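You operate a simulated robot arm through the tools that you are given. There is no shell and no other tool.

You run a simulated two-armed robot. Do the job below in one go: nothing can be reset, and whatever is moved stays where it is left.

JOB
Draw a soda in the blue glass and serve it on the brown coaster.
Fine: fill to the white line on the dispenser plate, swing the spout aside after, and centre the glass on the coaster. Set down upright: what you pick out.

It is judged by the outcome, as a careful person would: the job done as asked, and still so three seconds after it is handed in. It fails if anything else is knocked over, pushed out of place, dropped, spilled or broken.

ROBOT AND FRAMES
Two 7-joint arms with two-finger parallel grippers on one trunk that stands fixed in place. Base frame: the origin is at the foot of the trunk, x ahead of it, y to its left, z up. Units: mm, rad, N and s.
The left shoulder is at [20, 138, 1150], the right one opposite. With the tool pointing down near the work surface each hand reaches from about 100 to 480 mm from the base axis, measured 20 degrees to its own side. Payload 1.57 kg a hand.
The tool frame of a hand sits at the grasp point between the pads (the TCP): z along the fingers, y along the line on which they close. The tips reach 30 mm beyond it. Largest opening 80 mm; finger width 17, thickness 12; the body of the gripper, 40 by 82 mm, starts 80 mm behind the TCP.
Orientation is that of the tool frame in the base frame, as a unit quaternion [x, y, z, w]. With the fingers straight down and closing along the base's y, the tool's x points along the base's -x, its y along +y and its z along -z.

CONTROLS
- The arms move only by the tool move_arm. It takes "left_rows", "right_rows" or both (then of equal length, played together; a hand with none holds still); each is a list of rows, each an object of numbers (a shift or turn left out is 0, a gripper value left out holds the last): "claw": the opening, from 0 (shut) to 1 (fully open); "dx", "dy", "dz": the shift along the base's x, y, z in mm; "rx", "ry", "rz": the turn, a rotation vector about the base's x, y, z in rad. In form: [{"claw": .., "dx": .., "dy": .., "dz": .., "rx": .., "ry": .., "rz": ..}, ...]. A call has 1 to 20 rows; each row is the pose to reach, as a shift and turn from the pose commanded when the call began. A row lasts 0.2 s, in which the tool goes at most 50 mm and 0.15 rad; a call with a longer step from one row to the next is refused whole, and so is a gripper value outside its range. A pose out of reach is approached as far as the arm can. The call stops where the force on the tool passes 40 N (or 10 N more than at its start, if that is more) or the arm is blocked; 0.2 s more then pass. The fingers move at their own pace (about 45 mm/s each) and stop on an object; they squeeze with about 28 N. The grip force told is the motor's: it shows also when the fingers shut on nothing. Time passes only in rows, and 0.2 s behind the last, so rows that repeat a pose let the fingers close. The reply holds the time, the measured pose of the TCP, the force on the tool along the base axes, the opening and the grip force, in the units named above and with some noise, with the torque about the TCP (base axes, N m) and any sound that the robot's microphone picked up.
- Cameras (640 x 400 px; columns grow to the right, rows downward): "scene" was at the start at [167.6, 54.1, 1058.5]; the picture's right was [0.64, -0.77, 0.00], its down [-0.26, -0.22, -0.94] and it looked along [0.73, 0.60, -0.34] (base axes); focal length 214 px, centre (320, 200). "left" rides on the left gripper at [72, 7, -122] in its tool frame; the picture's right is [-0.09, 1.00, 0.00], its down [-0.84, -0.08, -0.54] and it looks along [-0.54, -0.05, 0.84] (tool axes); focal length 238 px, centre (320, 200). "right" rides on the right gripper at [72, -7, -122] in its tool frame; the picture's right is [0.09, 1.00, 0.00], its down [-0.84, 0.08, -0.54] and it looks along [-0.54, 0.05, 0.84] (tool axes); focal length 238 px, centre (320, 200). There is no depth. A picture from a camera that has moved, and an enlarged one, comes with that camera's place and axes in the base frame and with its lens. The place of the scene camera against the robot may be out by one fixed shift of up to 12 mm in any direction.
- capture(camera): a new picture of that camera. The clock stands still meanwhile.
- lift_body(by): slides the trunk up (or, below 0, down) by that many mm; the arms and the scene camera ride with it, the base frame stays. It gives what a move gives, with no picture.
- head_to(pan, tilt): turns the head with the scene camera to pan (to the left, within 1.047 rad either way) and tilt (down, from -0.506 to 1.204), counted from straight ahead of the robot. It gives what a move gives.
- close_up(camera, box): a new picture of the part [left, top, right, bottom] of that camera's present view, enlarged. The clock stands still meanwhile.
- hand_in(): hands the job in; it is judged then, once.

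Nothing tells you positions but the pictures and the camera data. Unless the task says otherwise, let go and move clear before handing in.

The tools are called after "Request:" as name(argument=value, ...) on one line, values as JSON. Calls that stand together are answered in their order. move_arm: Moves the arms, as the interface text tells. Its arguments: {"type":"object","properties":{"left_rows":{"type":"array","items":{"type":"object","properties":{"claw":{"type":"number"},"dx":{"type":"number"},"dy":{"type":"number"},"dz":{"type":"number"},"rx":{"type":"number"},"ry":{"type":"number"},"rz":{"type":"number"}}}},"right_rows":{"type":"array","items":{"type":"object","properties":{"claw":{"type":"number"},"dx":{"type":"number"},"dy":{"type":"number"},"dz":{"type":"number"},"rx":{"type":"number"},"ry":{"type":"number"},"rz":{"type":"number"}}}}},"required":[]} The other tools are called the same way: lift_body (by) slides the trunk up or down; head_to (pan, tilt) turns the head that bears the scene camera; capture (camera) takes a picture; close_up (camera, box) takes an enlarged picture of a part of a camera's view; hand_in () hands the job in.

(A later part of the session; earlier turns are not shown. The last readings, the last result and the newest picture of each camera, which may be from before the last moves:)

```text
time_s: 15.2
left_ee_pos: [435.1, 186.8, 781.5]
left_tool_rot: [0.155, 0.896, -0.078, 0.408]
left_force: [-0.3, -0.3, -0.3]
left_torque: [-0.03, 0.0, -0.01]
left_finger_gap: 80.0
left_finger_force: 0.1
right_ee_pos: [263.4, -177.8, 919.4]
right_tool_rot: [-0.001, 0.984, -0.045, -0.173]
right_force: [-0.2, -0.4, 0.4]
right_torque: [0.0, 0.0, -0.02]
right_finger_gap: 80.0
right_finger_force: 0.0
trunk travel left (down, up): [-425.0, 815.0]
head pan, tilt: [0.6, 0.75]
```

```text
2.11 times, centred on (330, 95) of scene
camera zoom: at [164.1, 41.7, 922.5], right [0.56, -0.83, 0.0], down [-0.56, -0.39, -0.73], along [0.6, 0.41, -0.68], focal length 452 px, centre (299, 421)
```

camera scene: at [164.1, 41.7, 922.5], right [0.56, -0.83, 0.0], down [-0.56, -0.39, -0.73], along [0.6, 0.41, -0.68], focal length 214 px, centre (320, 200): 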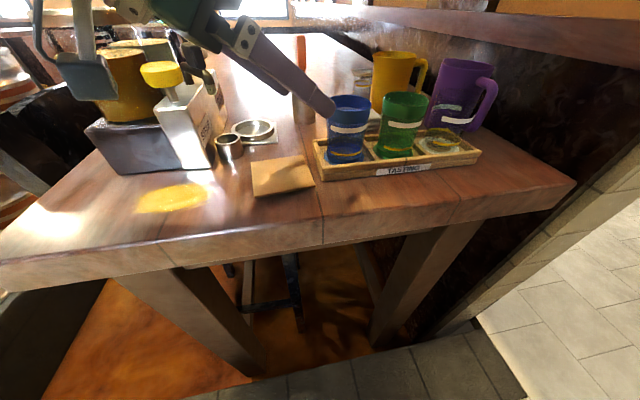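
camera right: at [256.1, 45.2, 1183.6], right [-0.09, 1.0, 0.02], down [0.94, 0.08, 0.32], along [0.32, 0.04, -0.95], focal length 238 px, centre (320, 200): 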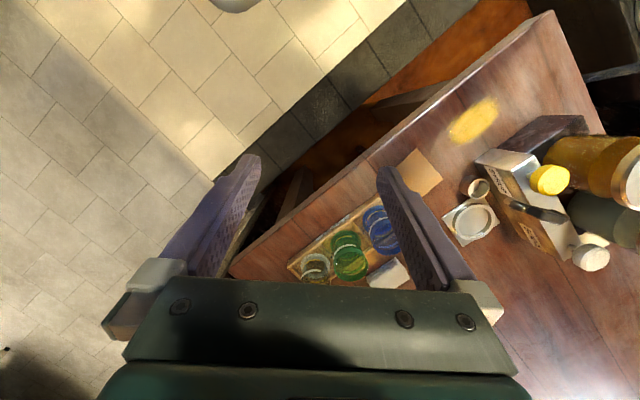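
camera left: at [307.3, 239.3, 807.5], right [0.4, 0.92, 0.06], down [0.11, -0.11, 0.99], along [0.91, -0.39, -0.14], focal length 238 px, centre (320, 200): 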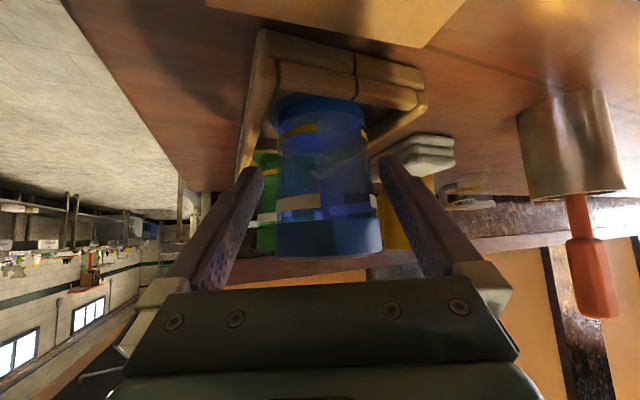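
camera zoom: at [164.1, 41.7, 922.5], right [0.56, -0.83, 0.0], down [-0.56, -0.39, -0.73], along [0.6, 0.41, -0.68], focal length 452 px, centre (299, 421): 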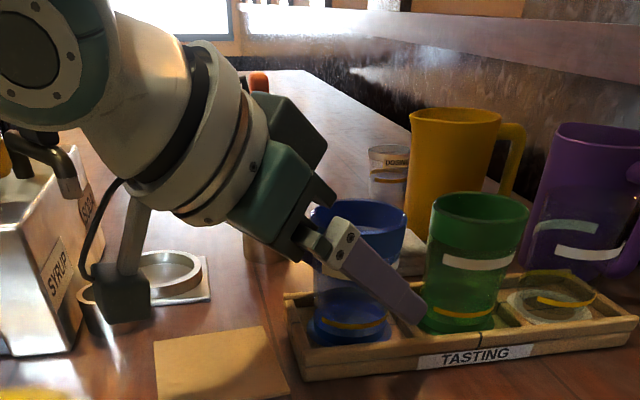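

The fingers straddle the glass at mid-height. I'll shift 4 mm to centre on it, then close.

Request:
move_arm(left_rows=[{"dx": 2.5, "dy": 4}, {"dx": 2.5, "dy": 4}, {"dx": 2.5, "dy": 4, "claw": 0.6}, {"dx": 2.5, "dy": 4, "claw": 0.5}, {"dx": 2.5, "dy": 4, "claw": 0}, {"dx": 2.5, "dy": 4, "claw": 0}, {"dx": 2.5, "dy": 4, "claw": 0}])

Request:
capture(camera="left")

Request:
close_up(camera="scene", box=[200, 0, 460, 190])

```text
time_s: 16.9
left_ee_pos: [437.8, 190.9, 782.0]
left_tool_rot: [0.154, 0.897, -0.078, 0.407]
left_force: [-0.4, -0.9, 2.2]
left_torque: [-0.08, -0.01, -0.02]
left_finger_gap: 62.9
left_finger_force: 27.5
right_ee_pos: [263.5, -177.6, 920.7]
right_tool_rot: [0.0, 0.984, -0.045, -0.173]
right_force: [0.3, 0.6, -0.2]
right_torque: [-0.03, -0.01, 0.0]
right_finger_gap: 80.0
right_finger_force: 0.1
trunk travel left (down, up): [-425.0, 815.0]
head pan, tilt: [0.6, 0.75]
```

```text
taken
camera left: at [309.9, 243.4, 807.9], right [0.4, 0.92, 0.06], down [0.11, -0.11, 0.99], along [0.91, -0.39, -0.14], focal length 238 px, centre (320, 200)
```

left: 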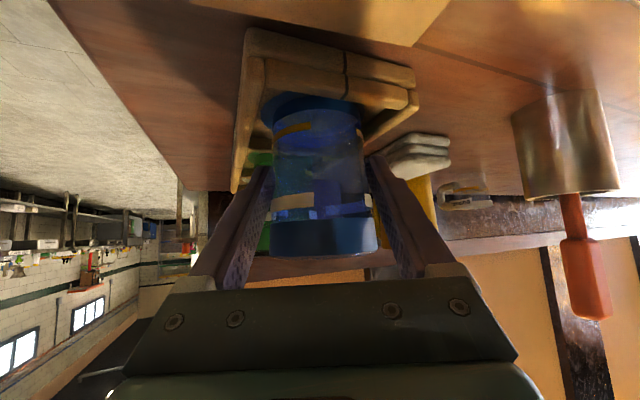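

```text
2.11 times, centred on (330, 95) of scene
camera zoom: at [164.2, 41.6, 922.5], right [0.56, -0.83, 0.0], down [-0.56, -0.39, -0.73], along [0.6, 0.41, -0.68], focal length 452 px, centre (299, 421)
```

zoom: 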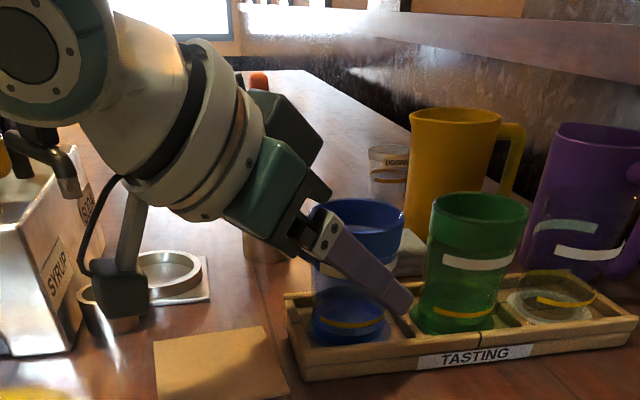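

The glass is gripped at 63 mm. I'm lifting it straight up out of the tray.

Request:
move_arm(left_rows=[{"dz": 8}, {"dz": 20}, {"dz": 35}, {"dz": 50}, {"dz": 65}, {"dz": 75}, {"dz": 75}])

Request:
capture(camera="scene")

Request:
capture(camera="left")

```text
time_s: 18.4
left_ee_pos: [439.3, 189.7, 860.2]
left_tool_rot: [0.154, 0.897, -0.079, 0.408]
left_force: [0.5, -0.1, -1.9]
left_torque: [-0.01, 0.01, 0.0]
left_finger_gap: 62.6
left_finger_force: 27.9
right_ee_pos: [264.1, -177.4, 919.6]
right_tool_rot: [0.0, 0.984, -0.046, -0.173]
right_force: [0.6, -0.3, 0.5]
right_torque: [-0.01, -0.04, -0.01]
right_finger_gap: 79.9
right_finger_force: 0.0
trunk travel left (down, up): [-425.0, 815.0]
head pan, tilt: [0.6, 0.75]
```

```text
taken
camera scene: at [164.0, 41.5, 922.4], right [0.56, -0.83, 0.0], down [-0.56, -0.39, -0.73], along [0.6, 0.41, -0.68], focal length 214 px, centre (320, 200)
```

scene: 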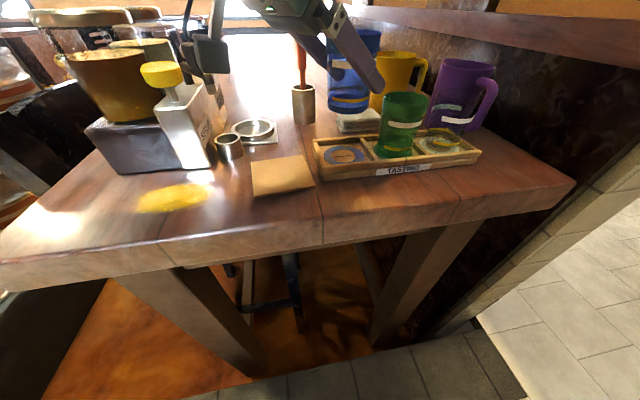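

```text
taken
camera left: at [310.2, 243.2, 883.9], right [0.4, 0.92, 0.06], down [0.11, -0.11, 0.99], along [0.91, -0.39, -0.14], focal length 238 px, centre (320, 200)
```

left: 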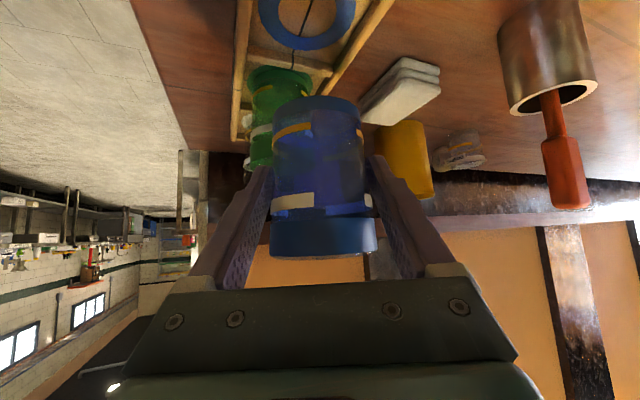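

The glass came up cleanly and the ring stayed behind as part of the tray. Next I'll yaw the hand so it points toward +y, keeping the glass upright and high and clear of the spout.

Request:
move_arm(left_rows=[{"dx": -2, "dy": 4, "dz": 4, "rz": 0.1}, {"dx": -4, "dy": 8, "dz": 8, "rz": 0.22}, {"dx": -6, "dy": 12, "dz": 12, "rz": 0.35}, {"dx": -8, "dy": 16, "dz": 16, "rz": 0.48}, {"dx": -10, "dy": 20, "dz": 20, "rz": 0.61}, {"dx": -12, "dy": 24, "dz": 20, "rz": 0.74}, {"dx": -14, "dy": 28, "dz": 20, "rz": 0.87}, {"dx": -16, "dy": 32, "dz": 20, "rz": 1.0}, {"dx": -18, "dy": 36, "dz": 20, "rz": 1.13}, {"dx": -20, "dy": 40, "dz": 20, "rz": 1.26}, {"dx": -20, "dy": 40, "dz": 20, "rz": 1.26}])

Request:
capture(camera="scene")

```text
time_s: 20.9
left_ee_pos: [418.2, 230.5, 878.1]
left_tool_rot: [-0.404, 0.816, 0.177, 0.375]
left_force: [0.4, 0.6, -1.7]
left_torque: [-0.02, -0.01, 0.0]
left_finger_gap: 62.3
left_finger_force: 28.0
right_ee_pos: [264.0, -177.9, 919.7]
right_tool_rot: [0.0, 0.984, -0.045, -0.173]
right_force: [0.1, -0.4, -1.0]
right_torque: [0.0, 0.02, 0.03]
right_finger_gap: 80.0
right_finger_force: 0.1
trunk travel left (down, up): [-425.0, 815.0]
head pan, tilt: [0.6, 0.75]
```

```text
taken
camera scene: at [164.0, 41.6, 922.4], right [0.56, -0.83, 0.0], down [-0.56, -0.39, -0.73], along [0.6, 0.41, -0.68], focal length 214 px, centre (320, 200)
```

scene: 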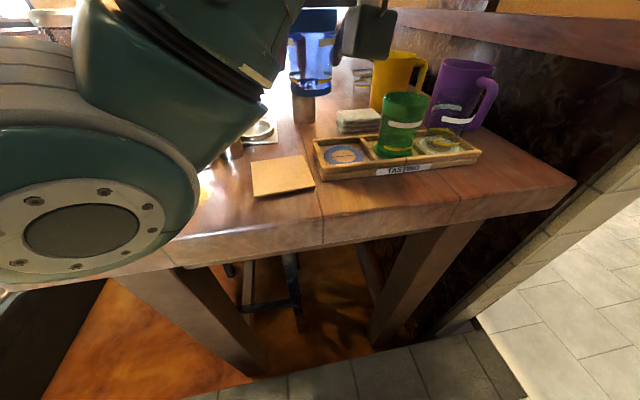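

Request:
move_arm(left_rows=[{"dx": 2, "dy": 10, "rz": 0.12}, {"dx": 4, "dy": 20, "rz": 0.25}, {"dx": 6, "dy": 30, "rz": 0.38}, {"dx": 8, "dy": 40, "rz": 0.5}, {"dx": 10, "dy": 50, "rz": 0.56}, {"dx": 10, "dy": 50, "rz": 0.56}])

Request:
capture(camera="scene")

Request:
capture(camera="left")

```text
time_s: 22.2
left_ee_pos: [428.3, 281.7, 877.8]
left_tool_rot: [-0.613, 0.672, 0.274, 0.313]
left_force: [-0.8, -0.8, -1.7]
left_torque: [0.0, 0.01, -0.01]
left_finger_gap: 62.4
left_finger_force: 28.1
right_ee_pos: [263.4, -176.0, 919.4]
right_tool_rot: [-0.001, 0.984, -0.045, -0.174]
right_force: [-1.3, 0.8, 0.5]
right_torque: [-0.01, 0.02, -0.01]
right_finger_gap: 80.3
right_finger_force: 0.0
trunk travel left (down, up): [-425.0, 815.0]
head pan, tilt: [0.6, 0.75]
```

```text
taken
camera scene: at [164.0, 41.5, 922.4], right [0.56, -0.83, 0.0], down [-0.56, -0.39, -0.73], along [0.6, 0.41, -0.68], focal length 214 px, centre (320, 200)
```

scene: 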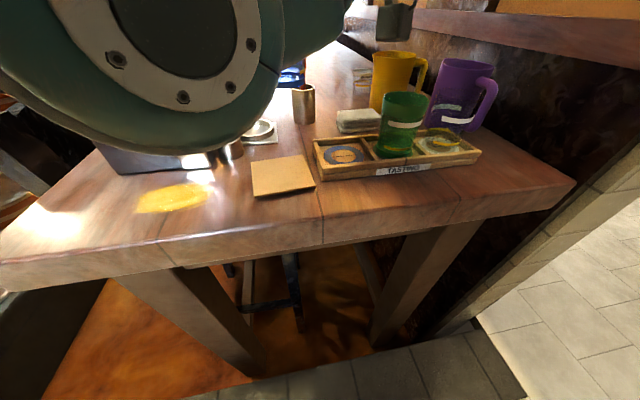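

```text
taken
camera left: at [408.2, 142.2, 902.8], right [-0.99, 0.16, 0.05], down [0.08, 0.13, 0.99], along [0.15, 0.98, -0.14], focal length 238 px, centre (320, 200)
```

left: 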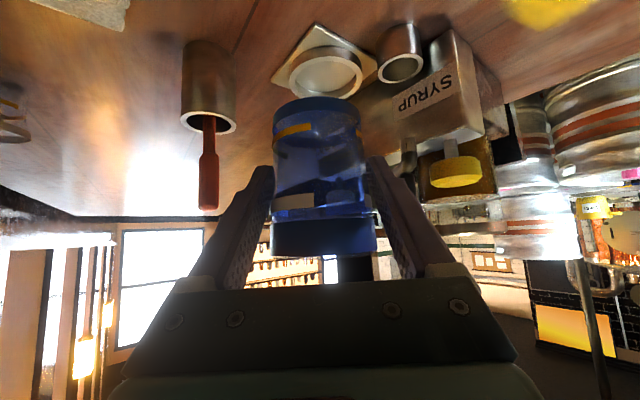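

The hand now points toward +y, and the left camera shows the ring plate straight ahead, centred near (431, 386). I'll carry the glass over it and come down to about 20 mm above the ring.

Request:
move_arm(left_rows=[{"dx": 1, "dy": 15}, {"dx": 2, "dy": 30}, {"dx": 3, "dy": 45}, {"dx": 3, "dy": 60}, {"dx": 3, "dy": 75}, {"dx": 3, "dy": 90}, {"dx": 3, "dy": 100}, {"dx": 3, "dy": 100}])

Request:
capture(camera="left")

Request:
capture(camera="scene")

```text
time_s: 24.1
left_ee_pos: [430.3, 381.6, 876.5]
left_tool_rot: [-0.613, 0.672, 0.274, 0.312]
left_force: [0.1, -0.9, -1.8]
left_torque: [0.0, 0.0, 0.0]
left_finger_gap: 62.5
left_finger_force: 28.0
right_ee_pos: [262.7, -177.6, 919.4]
right_tool_rot: [-0.001, 0.984, -0.045, -0.172]
right_force: [0.4, 0.7, 0.8]
right_torque: [-0.03, 0.01, -0.01]
right_finger_gap: 80.2
right_finger_force: 0.0
trunk travel left (down, up): [-425.0, 815.0]
head pan, tilt: [0.6, 0.75]
```

```text
taken
camera left: at [409.9, 242.8, 902.6], right [-0.99, 0.16, 0.06], down [0.08, 0.13, 0.99], along [0.15, 0.98, -0.14], focal length 238 px, centre (320, 200)
```

left: 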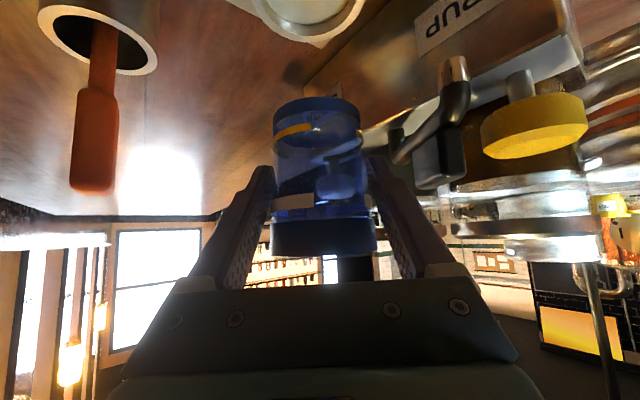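

```text
taken
camera scene: at [164.0, 41.5, 922.4], right [0.56, -0.83, 0.0], down [-0.56, -0.39, -0.73], along [0.6, 0.41, -0.68], focal length 214 px, centre (320, 200)
```

scene: 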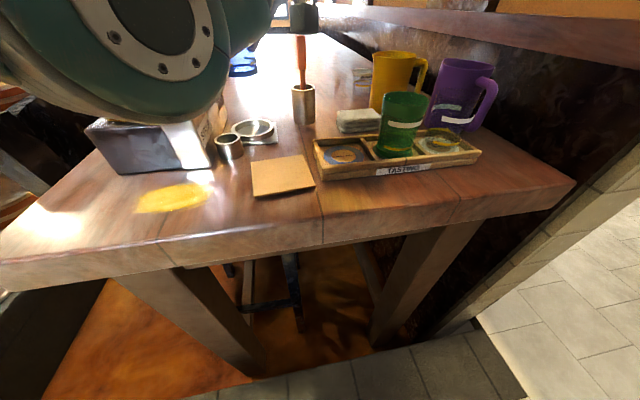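

The spout tip is at about (362, 348, 831) and the ring centre at about (432, 388). I'll correct the alignment and lower the glass to just above the ring.

Request:
move_arm(left_rows=[{"dx": 2, "dy": 6, "dz": -10}, {"dx": 2, "dy": 6, "dz": -22}, {"dx": 2, "dy": 6, "dz": -35}, {"dx": 2, "dy": 6, "dz": -48}, {"dx": 2, "dy": 6, "dz": -60}, {"dx": 2, "dy": 6, "dz": -72}, {"dx": 2, "dy": 6, "dz": -72}])

Request:
capture(camera="left")

Request:
capture(camera="scene")

```text
time_s: 25.6
left_ee_pos: [434.7, 386.3, 804.8]
left_tool_rot: [-0.614, 0.671, 0.275, 0.312]
left_force: [0.1, -0.2, -1.4]
left_torque: [0.0, -0.01, -0.01]
left_finger_gap: 62.4
left_finger_force: 27.5
right_ee_pos: [262.7, -177.5, 918.5]
right_tool_rot: [-0.001, 0.984, -0.045, -0.174]
right_force: [0.1, -0.2, 0.0]
right_torque: [0.01, 0.02, 0.01]
right_finger_gap: 79.9
right_finger_force: 0.0
trunk travel left (down, up): [-425.0, 815.0]
head pan, tilt: [0.6, 0.75]
```

```text
taken
camera left: at [413.6, 247.4, 830.4], right [-0.99, 0.16, 0.06], down [0.08, 0.13, 0.99], along [0.15, 0.98, -0.14], focal length 238 px, centre (320, 200)
```

left: 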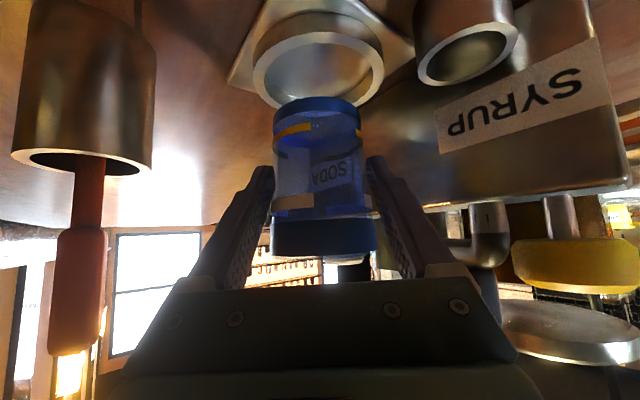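

```text
taken
camera scene: at [164.0, 41.5, 922.4], right [0.56, -0.83, 0.0], down [-0.56, -0.39, -0.73], along [0.6, 0.41, -0.68], focal length 214 px, centre (320, 200)
```

scene: 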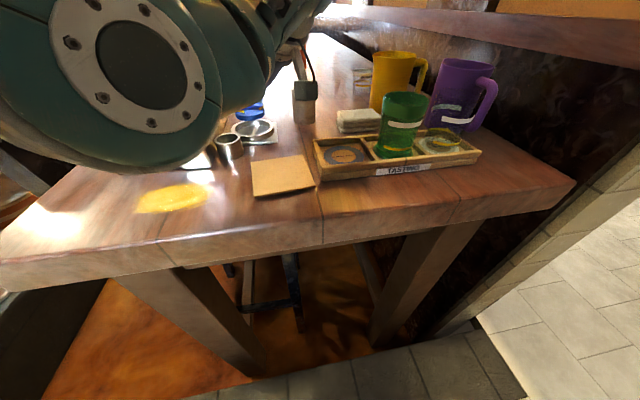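

Request:
move_arm(left_rows=[{"dx": -3.5, "dy": -1.5, "dz": 0}, {"dx": -3.5, "dy": -1.5, "dz": -10}, {"dx": -3.5, "dy": -1.5, "dz": -20}, {"dx": -3.5, "dy": -1.5, "dz": -28}, {"dx": -3.5, "dy": -1.5, "dz": -28}])

Request:
capture(camera="left")

Request:
close_up(camera="scene", box=[190, 60, 330, 180])

```text
time_s: 26.9
left_ee_pos: [429.8, 387.3, 777.0]
left_tool_rot: [-0.614, 0.671, 0.275, 0.312]
left_force: [-0.3, 0.0, -0.9]
left_torque: [0.01, 0.0, 0.0]
left_finger_gap: 62.2
left_finger_force: 27.8
right_ee_pos: [263.3, -177.8, 919.2]
right_tool_rot: [0.0, 0.984, -0.044, -0.173]
right_force: [0.4, 0.7, -0.8]
right_torque: [0.0, 0.01, 0.0]
right_finger_gap: 80.0
right_finger_force: 0.0
trunk travel left (down, up): [-425.0, 815.0]
head pan, tilt: [0.6, 0.75]
```

```text
taken
camera left: at [409.3, 247.0, 802.4], right [-0.99, 0.16, 0.06], down [0.08, 0.13, 0.99], along [0.15, 0.98, -0.14], focal length 238 px, centre (320, 200)
```

left: 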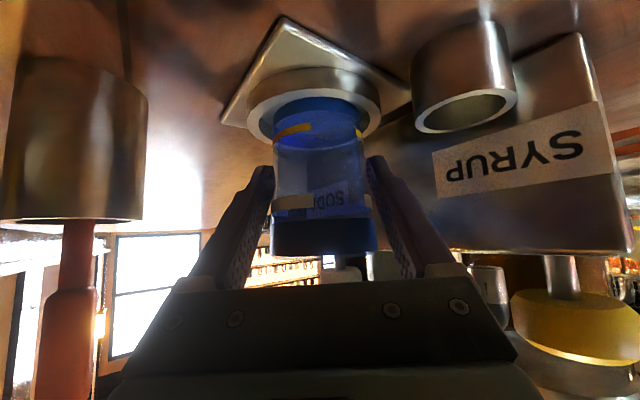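

```text
3.33 times, centred on (260, 120) of scene
camera zoom: at [164.0, 41.5, 922.4], right [0.56, -0.83, 0.0], down [-0.56, -0.39, -0.73], along [0.6, 0.41, -0.68], focal length 715 px, centre (520, 467)
```

zoom: 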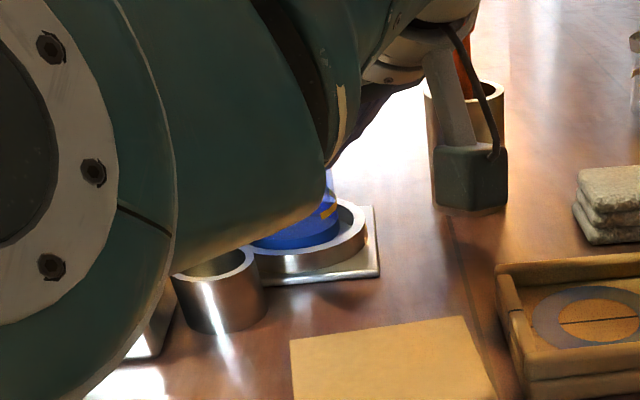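

Request:
close_up(camera="left", box=[210, 10, 420, 160])

```text
2.67 times, centred on (315, 85) of left
camera zoom: at [409.3, 247.0, 802.4], right [-0.99, 0.16, 0.06], down [0.08, 0.13, 0.99], along [0.15, 0.98, -0.14], focal length 636 px, centre (333, 507)
```

zoom: 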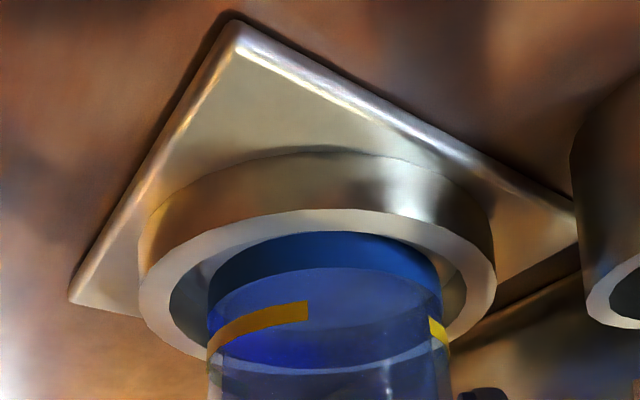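

The glass is now inside the ring, whose top is at z ≈ 738, with about 8 mm of slack around it. I'll nudge it 2 mm to centre and lower gently until it touches.

Request:
move_arm(left_rows=[{"dx": 1.8}, {"dx": 1.8, "dz": -1.5}, {"dx": 1.8, "dz": -3}, {"dx": 1.8, "dz": -3}])

```text
time_s: 27.9
left_ee_pos: [433.0, 385.3, 774.8]
left_tool_rot: [-0.613, 0.672, 0.275, 0.312]
left_force: [0.2, 0.3, -0.7]
left_torque: [-0.03, -0.02, -0.03]
left_finger_gap: 62.4
left_finger_force: 27.7
right_ee_pos: [263.4, -176.8, 918.9]
right_tool_rot: [0.0, 0.984, -0.045, -0.173]
right_force: [0.1, 0.5, -1.1]
right_torque: [0.03, 0.02, -0.01]
right_finger_gap: 79.9
right_finger_force: 0.2
trunk travel left (down, up): [-425.0, 815.0]
head pan, tilt: [0.6, 0.75]
```

Request:
move_arm(left_rows=[{"dz": -1.5}, {"dz": -3}, {"dz": -3}])

Request:
close_up(camera="left", box=[210, 10, 420, 160])

```text
time_s: 28.6
left_ee_pos: [432.9, 386.6, 773.1]
left_tool_rot: [-0.613, 0.671, 0.275, 0.314]
left_force: [-4.8, -4.0, 16.6]
left_torque: [-0.02, -0.13, -0.1]
left_finger_gap: 62.4
left_finger_force: 28.7
right_ee_pos: [263.5, -177.1, 919.1]
right_tool_rot: [0.0, 0.984, -0.045, -0.173]
right_force: [-0.2, 0.3, 0.6]
right_torque: [0.02, 0.0, 0.01]
right_finger_gap: 79.7
right_finger_force: 0.1
trunk travel left (down, up): [-425.0, 815.0]
head pan, tilt: [0.6, 0.75]
```

```text
2.67 times, centred on (315, 85) of left
camera zoom: at [411.9, 247.4, 797.9], right [-0.99, 0.16, 0.05], down [0.07, 0.13, 0.99], along [0.15, 0.98, -0.14], focal length 636 px, centre (333, 507)
```

zoom: 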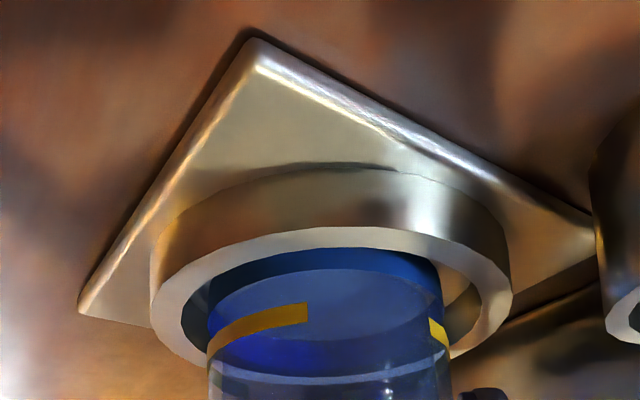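

The glass has touched the plate with 17 N, centred within about 2 mm. I'll ease up slightly and open the fingers partway.

Request:
move_arm(left_rows=[{"dz": 1, "dx": -0.5}, {"dz": 2, "dx": -1}, {"dz": 2, "dx": -1}])

```text
time_s: 29.4
left_ee_pos: [431.3, 386.4, 773.5]
left_tool_rot: [-0.613, 0.673, 0.274, 0.311]
left_force: [1.5, 0.0, 3.0]
left_torque: [0.14, -0.17, -0.06]
left_finger_gap: 62.4
left_finger_force: 28.0
right_ee_pos: [263.9, -176.7, 919.5]
right_tool_rot: [0.0, 0.984, -0.045, -0.173]
right_force: [-0.5, -0.2, -0.1]
right_torque: [-0.02, 0.04, 0.01]
right_finger_gap: 80.0
right_finger_force: 0.1
trunk travel left (down, up): [-425.0, 815.0]
head pan, tilt: [0.6, 0.75]
```

Request:
move_arm(left_rows=[{"claw": 0.82}, {"claw": 0.88}, {"claw": 0.92}, {"claw": 0.92}])

Request:
capture(camera="left")

Request:
close_up(camera="left", box=[210, 10, 420, 260])

```text
time_s: 30.4
left_ee_pos: [430.7, 385.3, 773.4]
left_tool_rot: [-0.613, 0.672, 0.274, 0.313]
left_force: [-0.5, -0.2, -0.3]
left_torque: [-0.01, 0.01, -0.03]
left_finger_gap: 73.5
left_finger_force: 0.0
right_ee_pos: [263.1, -177.6, 918.8]
right_tool_rot: [0.0, 0.984, -0.045, -0.173]
right_force: [0.7, 0.1, 1.0]
right_torque: [-0.02, -0.02, 0.02]
right_finger_gap: 79.8
right_finger_force: 0.1
trunk travel left (down, up): [-425.0, 815.0]
head pan, tilt: [0.6, 0.75]
```

```text
taken
camera left: at [410.2, 246.9, 798.7], right [-0.99, 0.16, 0.06], down [0.08, 0.13, 0.99], along [0.15, 0.98, -0.14], focal length 238 px, centre (320, 200)
```

left: 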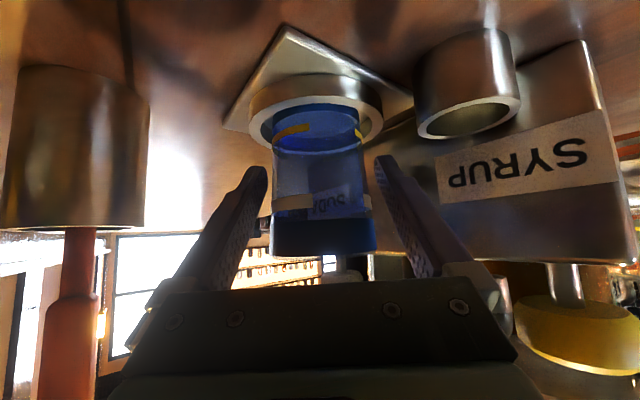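

```text
1.60 times, centred on (315, 135) of left
camera zoom: at [410.2, 246.9, 798.7], right [-0.99, 0.16, 0.06], down [0.08, 0.13, 0.99], along [0.15, 0.98, -0.14], focal length 381 px, centre (328, 304)
```

zoom: 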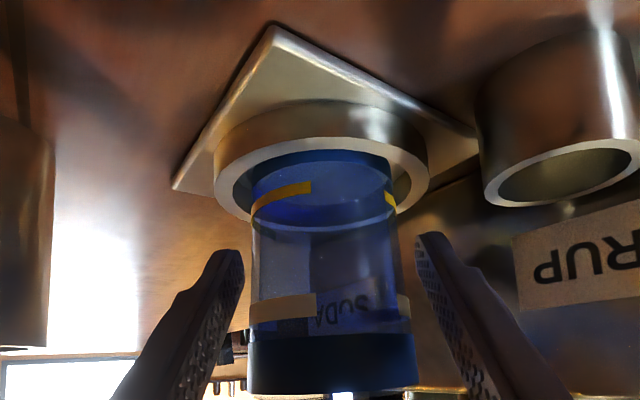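

The glass stands upright in the ring, released. I'll back away along the tool axis and look at the spout.

Request:
move_arm(left_rows=[{"dx": -0.5, "dy": -7, "dz": 6}, {"dx": -1.5, "dy": -15, "dz": 13}, {"dx": -3, "dy": -30, "dz": 26}, {"dx": -5, "dy": -45, "dz": 39}, {"dx": -7, "dy": -60, "dz": 52}, {"dx": -9, "dy": -80, "dz": 68}, {"dx": -10, "dy": -100, "dz": 75}, {"dx": -10, "dy": -120, "dz": 80}, {"dx": -10, "dy": -120, "dz": 80}])

Request:
capture(camera="left")

Request:
close_up(camera="left", box=[270, 20, 520, 210])

Request:
capture(camera="scene")

```text
time_s: 32.6
left_ee_pos: [414.2, 299.0, 857.3]
left_tool_rot: [-0.623, 0.646, 0.302, 0.322]
left_force: [0.5, 0.0, -0.3]
left_torque: [0.01, -0.04, 0.0]
left_finger_gap: 73.5
left_finger_force: 0.1
right_ee_pos: [263.3, -176.9, 919.0]
right_tool_rot: [0.001, 0.984, -0.044, -0.174]
right_force: [0.4, 0.3, 0.6]
right_torque: [0.01, 0.0, 0.0]
right_finger_gap: 80.2
right_finger_force: 0.1
trunk travel left (down, up): [-425.0, 815.0]
head pan, tilt: [0.6, 0.75]
stopped in row 9 (left hand): the arm was blocked; the commanded pose is now the measured one
```

```text
taken
camera left: at [402.5, 157.2, 875.5], right [-0.99, 0.1, 0.06], down [0.07, 0.08, 0.99], along [0.09, 0.99, -0.09], focal length 238 px, centre (320, 200)
```

left: 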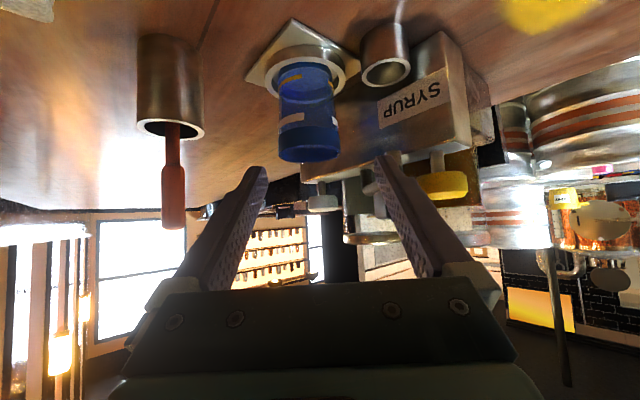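

```text
2.11 times, centred on (395, 115) of left
camera zoom: at [402.5, 157.2, 875.5], right [-0.99, 0.1, 0.06], down [0.07, 0.08, 0.99], along [0.09, 0.99, -0.09], focal length 502 px, centre (162, 379)
```

zoom: 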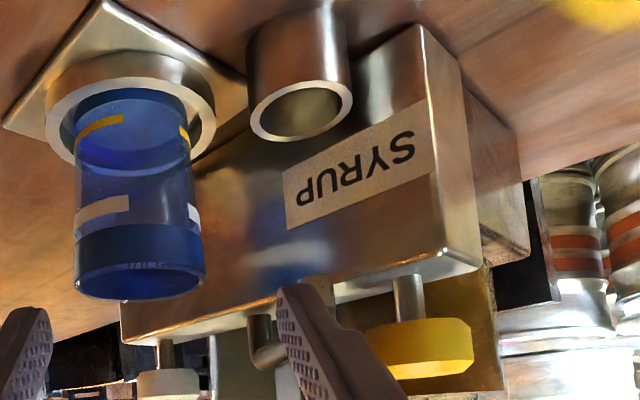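

```text
taken
camera scene: at [165.6, 41.2, 924.3], right [0.55, -0.83, 0.0], down [-0.55, -0.37, -0.75], along [0.62, 0.41, -0.67], focal length 214 px, centre (320, 200)
```

scene: 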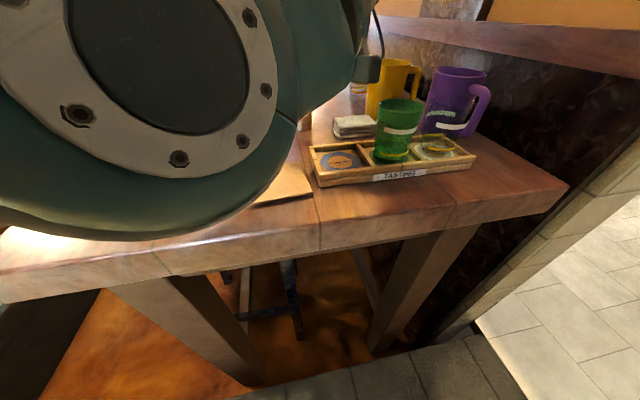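

The arm has come back against the head, and the scene camera moved a little. I'll move the hand forward off it right away.

Request:
move_arm(left_rows=[{"dx": 5, "dy": 8, "dz": 5}, {"dx": 10, "dy": 16, "dz": 10}, {"dx": 10, "dy": 24, "dz": 20}, {"dx": 10, "dy": 24, "dz": 20}])

Request:
capture(camera="scene")

Request:
close_up(camera="left", box=[270, 0, 520, 210])

```text
time_s: 33.6
left_ee_pos: [425.3, 320.5, 878.5]
left_tool_rot: [-0.622, 0.649, 0.299, 0.32]
left_force: [0.9, -0.1, -0.7]
left_torque: [-0.02, 0.0, 0.02]
left_finger_gap: 73.8
left_finger_force: 0.0
right_ee_pos: [262.4, -177.0, 919.0]
right_tool_rot: [0.0, 0.984, -0.045, -0.173]
right_force: [0.0, 0.2, 1.4]
right_torque: [-0.01, -0.02, 0.01]
right_finger_gap: 80.3
right_finger_force: 0.0
trunk travel left (down, up): [-425.0, 815.0]
head pan, tilt: [0.6, 0.75]
```

```text
taken
camera scene: at [164.1, 41.6, 922.4], right [0.56, -0.83, 0.0], down [-0.56, -0.39, -0.73], along [0.6, 0.41, -0.68], focal length 214 px, centre (320, 200)
```

scene: 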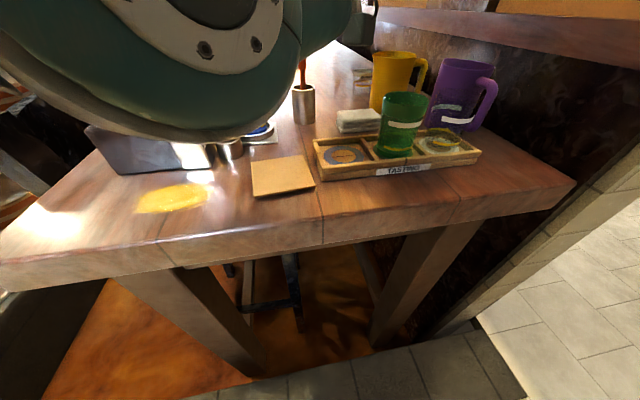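

```text
1.90 times, centred on (395, 105) of left
camera zoom: at [413.2, 178.5, 897.1], right [-0.99, 0.1, 0.06], down [0.07, 0.08, 0.99], along [0.1, 0.99, -0.09], focal length 454 px, centre (177, 381)
```

zoom: 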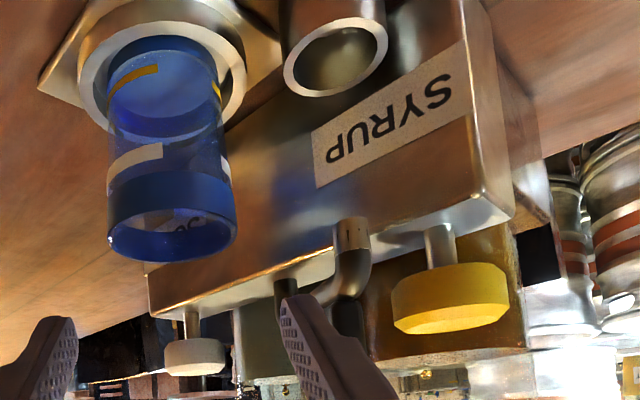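

The head camera is back in place. I'll raise the hand, turn it to a steeper pose and close the fingers into a pusher for the spout.

Request:
move_arm(left_rows=[{"dz": 15, "claw": 0.92}, {"dz": 30, "dx": -4, "rx": -0.042, "ry": 0.027, "rz": -0.124}, {"dz": 40, "dx": -8, "rx": -0.084, "ry": 0.054, "rz": -0.247}, {"dz": 50, "dx": -12, "rx": -0.126, "ry": 0.081, "rz": -0.371}, {"dz": 60, "dx": -16, "rx": -0.168, "ry": 0.108, "rz": -0.494, "claw": 0}, {"dz": 65, "dx": -20, "rx": -0.21, "ry": 0.136, "rz": -0.618, "claw": 0}, {"dz": 65, "dx": -25, "rx": -0.252, "ry": 0.163, "rz": -0.742, "claw": 0}, {"dz": 65, "dx": -30, "rx": -0.294, "ry": 0.19, "rz": -0.865, "claw": 0}, {"dz": 65, "dx": -35, "rx": -0.336, "ry": 0.217, "rz": -0.989, "claw": 0}, {"dz": 65, "dx": -40, "rx": -0.336, "ry": 0.217, "rz": -0.989, "claw": 0}])

Request:
capture(camera="left")

Request:
capture(camera="scene")

```text
time_s: 35.9
left_ee_pos: [393.8, 310.2, 931.3]
left_tool_rot: [-0.222, 0.946, 0.067, 0.225]
left_force: [-0.1, -0.5, 0.3]
left_torque: [0.03, 0.0, -0.02]
left_finger_gap: 0.0
left_finger_force: 21.3
right_ee_pos: [262.9, -176.9, 918.3]
right_tool_rot: [0.0, 0.984, -0.044, -0.174]
right_force: [0.3, 0.1, -0.5]
right_torque: [0.0, -0.02, -0.01]
right_finger_gap: 80.2
right_finger_force: 0.1
trunk travel left (down, up): [-425.0, 815.0]
head pan, tilt: [0.6, 0.75]
```

```text
taken
camera left: at [285.1, 259.0, 1008.3], right [-0.37, 0.92, 0.07], down [0.49, 0.14, 0.86], along [0.79, 0.36, -0.51], focal length 238 px, centre (320, 200)
```

left: 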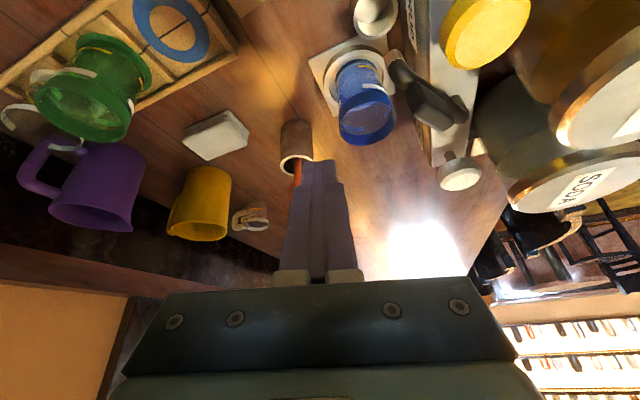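

```text
taken
camera scene: at [164.1, 41.5, 922.4], right [0.56, -0.83, 0.0], down [-0.56, -0.39, -0.73], along [0.6, 0.41, -0.68], focal length 214 px, centre (320, 200)
```

scene: 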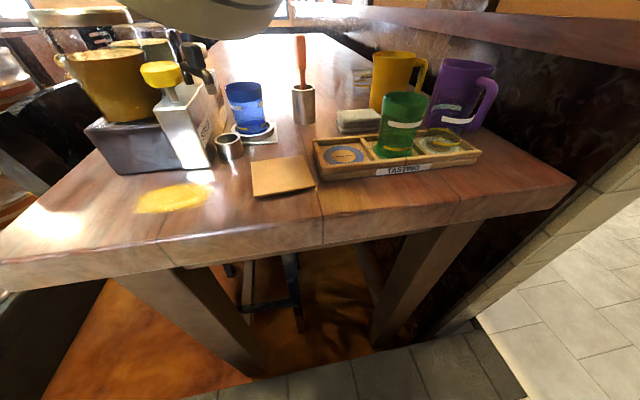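

Request:
close_up(camera="left", box=[300, 0, 540, 200])

Request:
close_up(camera="scene", box=[130, 30, 310, 180])

```text
2.00 times, centred on (420, 100) of left
camera zoom: at [285.1, 259.0, 1008.3], right [-0.37, 0.92, 0.07], down [0.49, 0.14, 0.86], along [0.79, 0.36, -0.51], focal length 477 px, centre (120, 400)
```

zoom: 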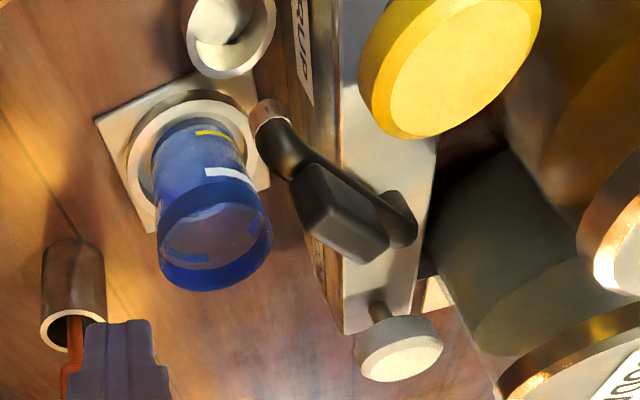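

```text
2.67 times, centred on (220, 105) of scene
camera zoom: at [164.1, 41.5, 922.4], right [0.56, -0.83, 0.0], down [-0.56, -0.39, -0.73], along [0.6, 0.41, -0.68], focal length 572 px, centre (587, 453)
```

zoom: 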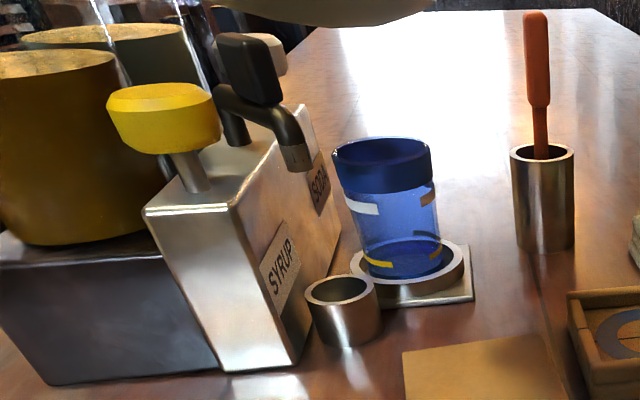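

Everything is clear from here: the pivot is at about (366, 439) and the nozzle at about (357, 350, 830), with the glass well in the ring. I'll bring the closed fingers down on the near (-x) side of the nozzle.

Request:
move_arm(left_rows=[{"dx": -20, "dy": 8}, {"dx": -40, "dy": 17}, {"dx": -58, "dy": 26}, {"dx": -70, "dy": 35}, {"dx": -70, "dy": 37}, {"dx": -70, "dy": 37, "dz": -15}, {"dx": -70, "dy": 37, "dz": -30}, {"dx": -70, "dy": 37, "dz": -42}, {"dx": -70, "dy": 37, "dz": -42}])

Request:
capture(camera="left")

Request:
close_up(camera="scene", box=[130, 0, 310, 150])

```text
time_s: 36.4
left_ee_pos: [382.0, 308.7, 923.3]
left_tool_rot: [-0.181, 0.963, 0.066, 0.19]
left_force: [0.2, 0.1, 1.0]
left_torque: [0.02, 0.0, 0.0]
left_finger_gap: 0.0
left_finger_force: 21.6
right_ee_pos: [263.5, -177.8, 919.9]
right_tool_rot: [0.001, 0.984, -0.045, -0.174]
right_force: [0.6, 0.5, -0.3]
right_torque: [0.03, 0.02, -0.02]
right_finger_gap: 79.9
right_finger_force: 0.1
trunk travel left (down, up): [-425.0, 815.0]
head pan, tilt: [0.6, 0.75]
stopped in row 2 (left hand): the arm was blocked; the commanded pose is now the measured one
```

```text
taken
camera left: at [276.2, 267.2, 1007.0], right [-0.29, 0.95, 0.09], down [0.56, 0.09, 0.82], along [0.77, 0.29, -0.56], focal length 238 px, centre (320, 200)
```

left: 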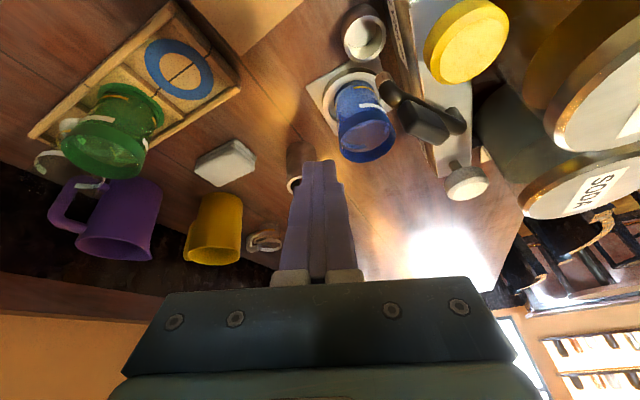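

```text
2.67 times, centred on (220, 75) of scene
camera zoom: at [164.1, 41.7, 922.5], right [0.56, -0.83, 0.0], down [-0.56, -0.39, -0.73], along [0.6, 0.41, -0.68], focal length 572 px, centre (587, 533)
```

zoom: 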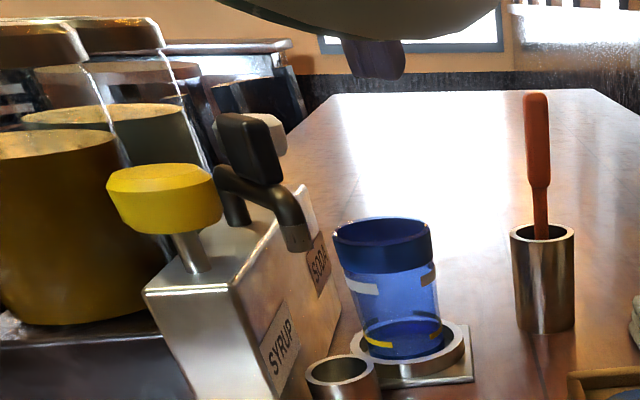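

The arm is folded too tightly here. Raising the trunk gives it room, and the arms ride up clear of everything.

Request:
lift_body(by=150)

Request:
capture(camera="scene")

```text
time_s: 38.1
left_ee_pos: [383.1, 309.3, 1072.9]
left_tool_rot: [-0.18, 0.963, 0.066, 0.191]
left_force: [0.3, 0.2, 1.2]
left_torque: [0.05, -0.02, 0.0]
left_finger_gap: 0.0
left_finger_force: 21.1
right_ee_pos: [261.7, -176.8, 1069.0]
right_tool_rot: [-0.001, 0.984, -0.044, -0.174]
right_force: [-0.7, 0.3, 0.4]
right_torque: [-0.02, -0.01, 0.02]
right_finger_gap: 80.1
right_finger_force: 0.0
trunk travel left (down, up): [-575.0, 665.0]
head pan, tilt: [0.6, 0.75]
```

```text
taken
camera scene: at [164.1, 41.6, 1072.4], right [0.56, -0.83, 0.0], down [-0.56, -0.39, -0.73], along [0.6, 0.41, -0.68], focal length 214 px, centre (320, 200)
```

scene: 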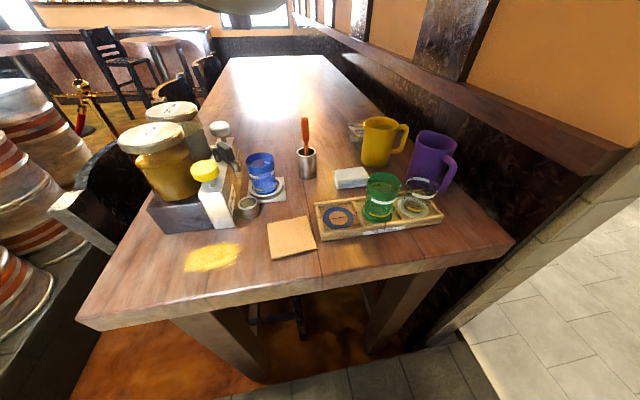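

Request:
move_arm(left_rows=[{"dz": -30}, {"dz": -65}, {"dz": -100}, {"dz": -130}, {"dz": -140, "dx": -15, "dy": 8}, {"dz": -140, "dx": -30, "dy": 18}, {"dz": -140, "dx": -45, "dy": 28}, {"dz": -140, "dx": -60, "dy": 38}, {"dz": -140, "dx": -60, "dy": 38}, {"dz": -140, "dx": -60, "dy": 38}])

Request:
capture(camera="left")

Request:
close_up(camera="scene", box=[130, 90, 310, 240])

```text
time_s: 40.3
left_ee_pos: [320.5, 347.8, 931.9]
left_tool_rot: [-0.181, 0.963, 0.066, 0.191]
left_force: [0.6, -0.2, 0.0]
left_torque: [0.0, 0.0, 0.0]
left_finger_gap: 0.0
left_finger_force: 21.7
right_ee_pos: [263.2, -177.2, 1069.1]
right_tool_rot: [-0.001, 0.984, -0.045, -0.174]
right_force: [0.1, -0.1, -0.3]
right_torque: [-0.02, 0.02, -0.02]
right_finger_gap: 80.1
right_finger_force: 0.0
trunk travel left (down, up): [-575.0, 665.0]
head pan, tilt: [0.6, 0.75]
```

```text
taken
camera left: at [215.2, 305.0, 1016.5], right [-0.29, 0.95, 0.09], down [0.56, 0.09, 0.82], along [0.77, 0.29, -0.56], focal length 238 px, centre (320, 200)
```

left: 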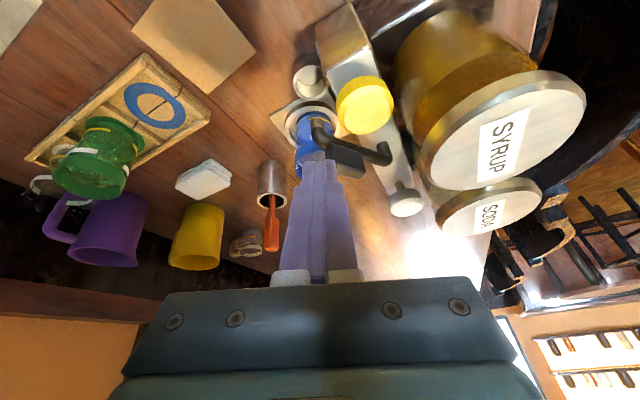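

```text
2.67 times, centred on (220, 165) of scene
camera zoom: at [164.1, 41.6, 1072.5], right [0.56, -0.83, 0.0], down [-0.56, -0.39, -0.73], along [0.6, 0.41, -0.68], focal length 572 px, centre (587, 293)
```

zoom: 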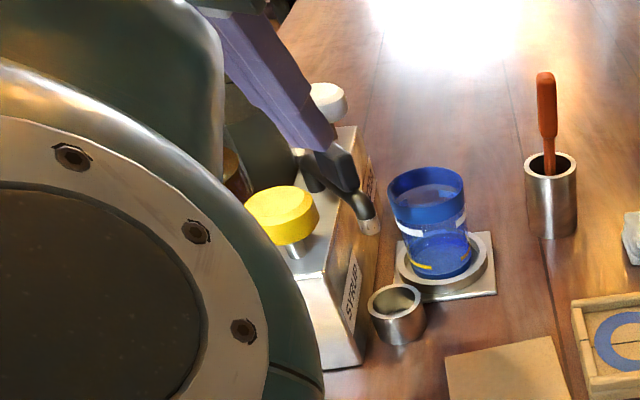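

Request:
move_arm(left_rows=[{"dx": -9, "dy": -5}, {"dx": -9, "dy": -5, "dz": -12}, {"dx": -9, "dy": -5, "dz": -25}, {"dx": -9, "dy": -5, "dz": -40}, {"dx": -9, "dy": -5, "dz": -40}])

Request:
capture(camera="left")

Request:
close_up(camera="left", box=[240, 0, 460, 220])

Request:
close_up(camera="scene", box=[130, 90, 310, 240])

```text
time_s: 41.5
left_ee_pos: [314.3, 345.3, 893.8]
left_tool_rot: [-0.181, 0.962, 0.068, 0.193]
left_force: [-0.4, -0.1, 0.6]
left_torque: [0.03, -0.02, 0.0]
left_finger_gap: 0.0
left_finger_force: 20.8
right_ee_pos: [263.3, -177.0, 1069.3]
right_tool_rot: [0.0, 0.984, -0.045, -0.173]
right_force: [-1.0, 0.3, -1.1]
right_torque: [0.03, 0.04, -0.04]
right_finger_gap: 80.2
right_finger_force: 0.1
trunk travel left (down, up): [-575.0, 665.0]
head pan, tilt: [0.6, 0.75]
```

```text
taken
camera left: at [207.8, 302.1, 977.8], right [-0.29, 0.95, 0.1], down [0.56, 0.09, 0.82], along [0.77, 0.3, -0.56], focal length 238 px, centre (320, 200)
```

left: 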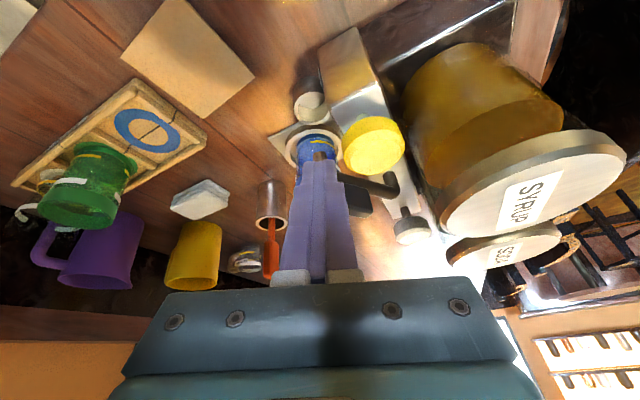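

```text
1.82 times, centred on (350, 110) of left
camera zoom: at [207.8, 302.1, 977.8], right [-0.29, 0.95, 0.1], down [0.56, 0.09, 0.82], along [0.77, 0.3, -0.56], focal length 433 px, centre (266, 364)
```

zoom: 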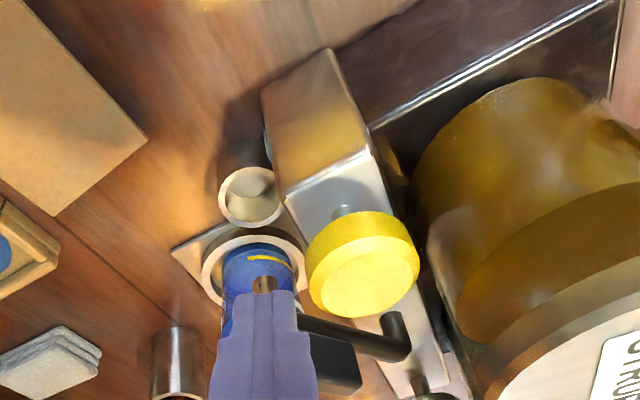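

```text
2.67 times, centred on (220, 165) of scene
camera zoom: at [164.1, 41.6, 1072.5], right [0.56, -0.83, 0.0], down [-0.56, -0.39, -0.73], along [0.6, 0.41, -0.68], focal length 572 px, centre (587, 293)
```

zoom: 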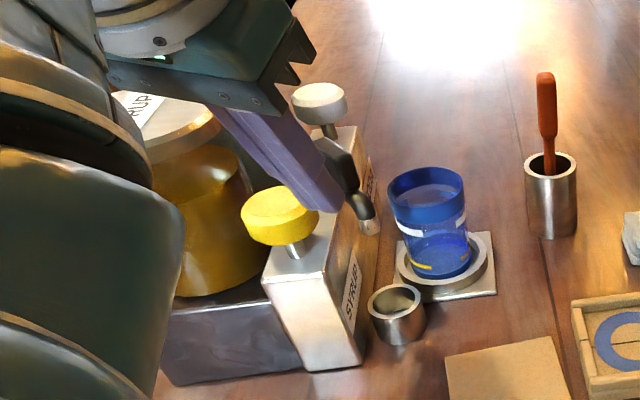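

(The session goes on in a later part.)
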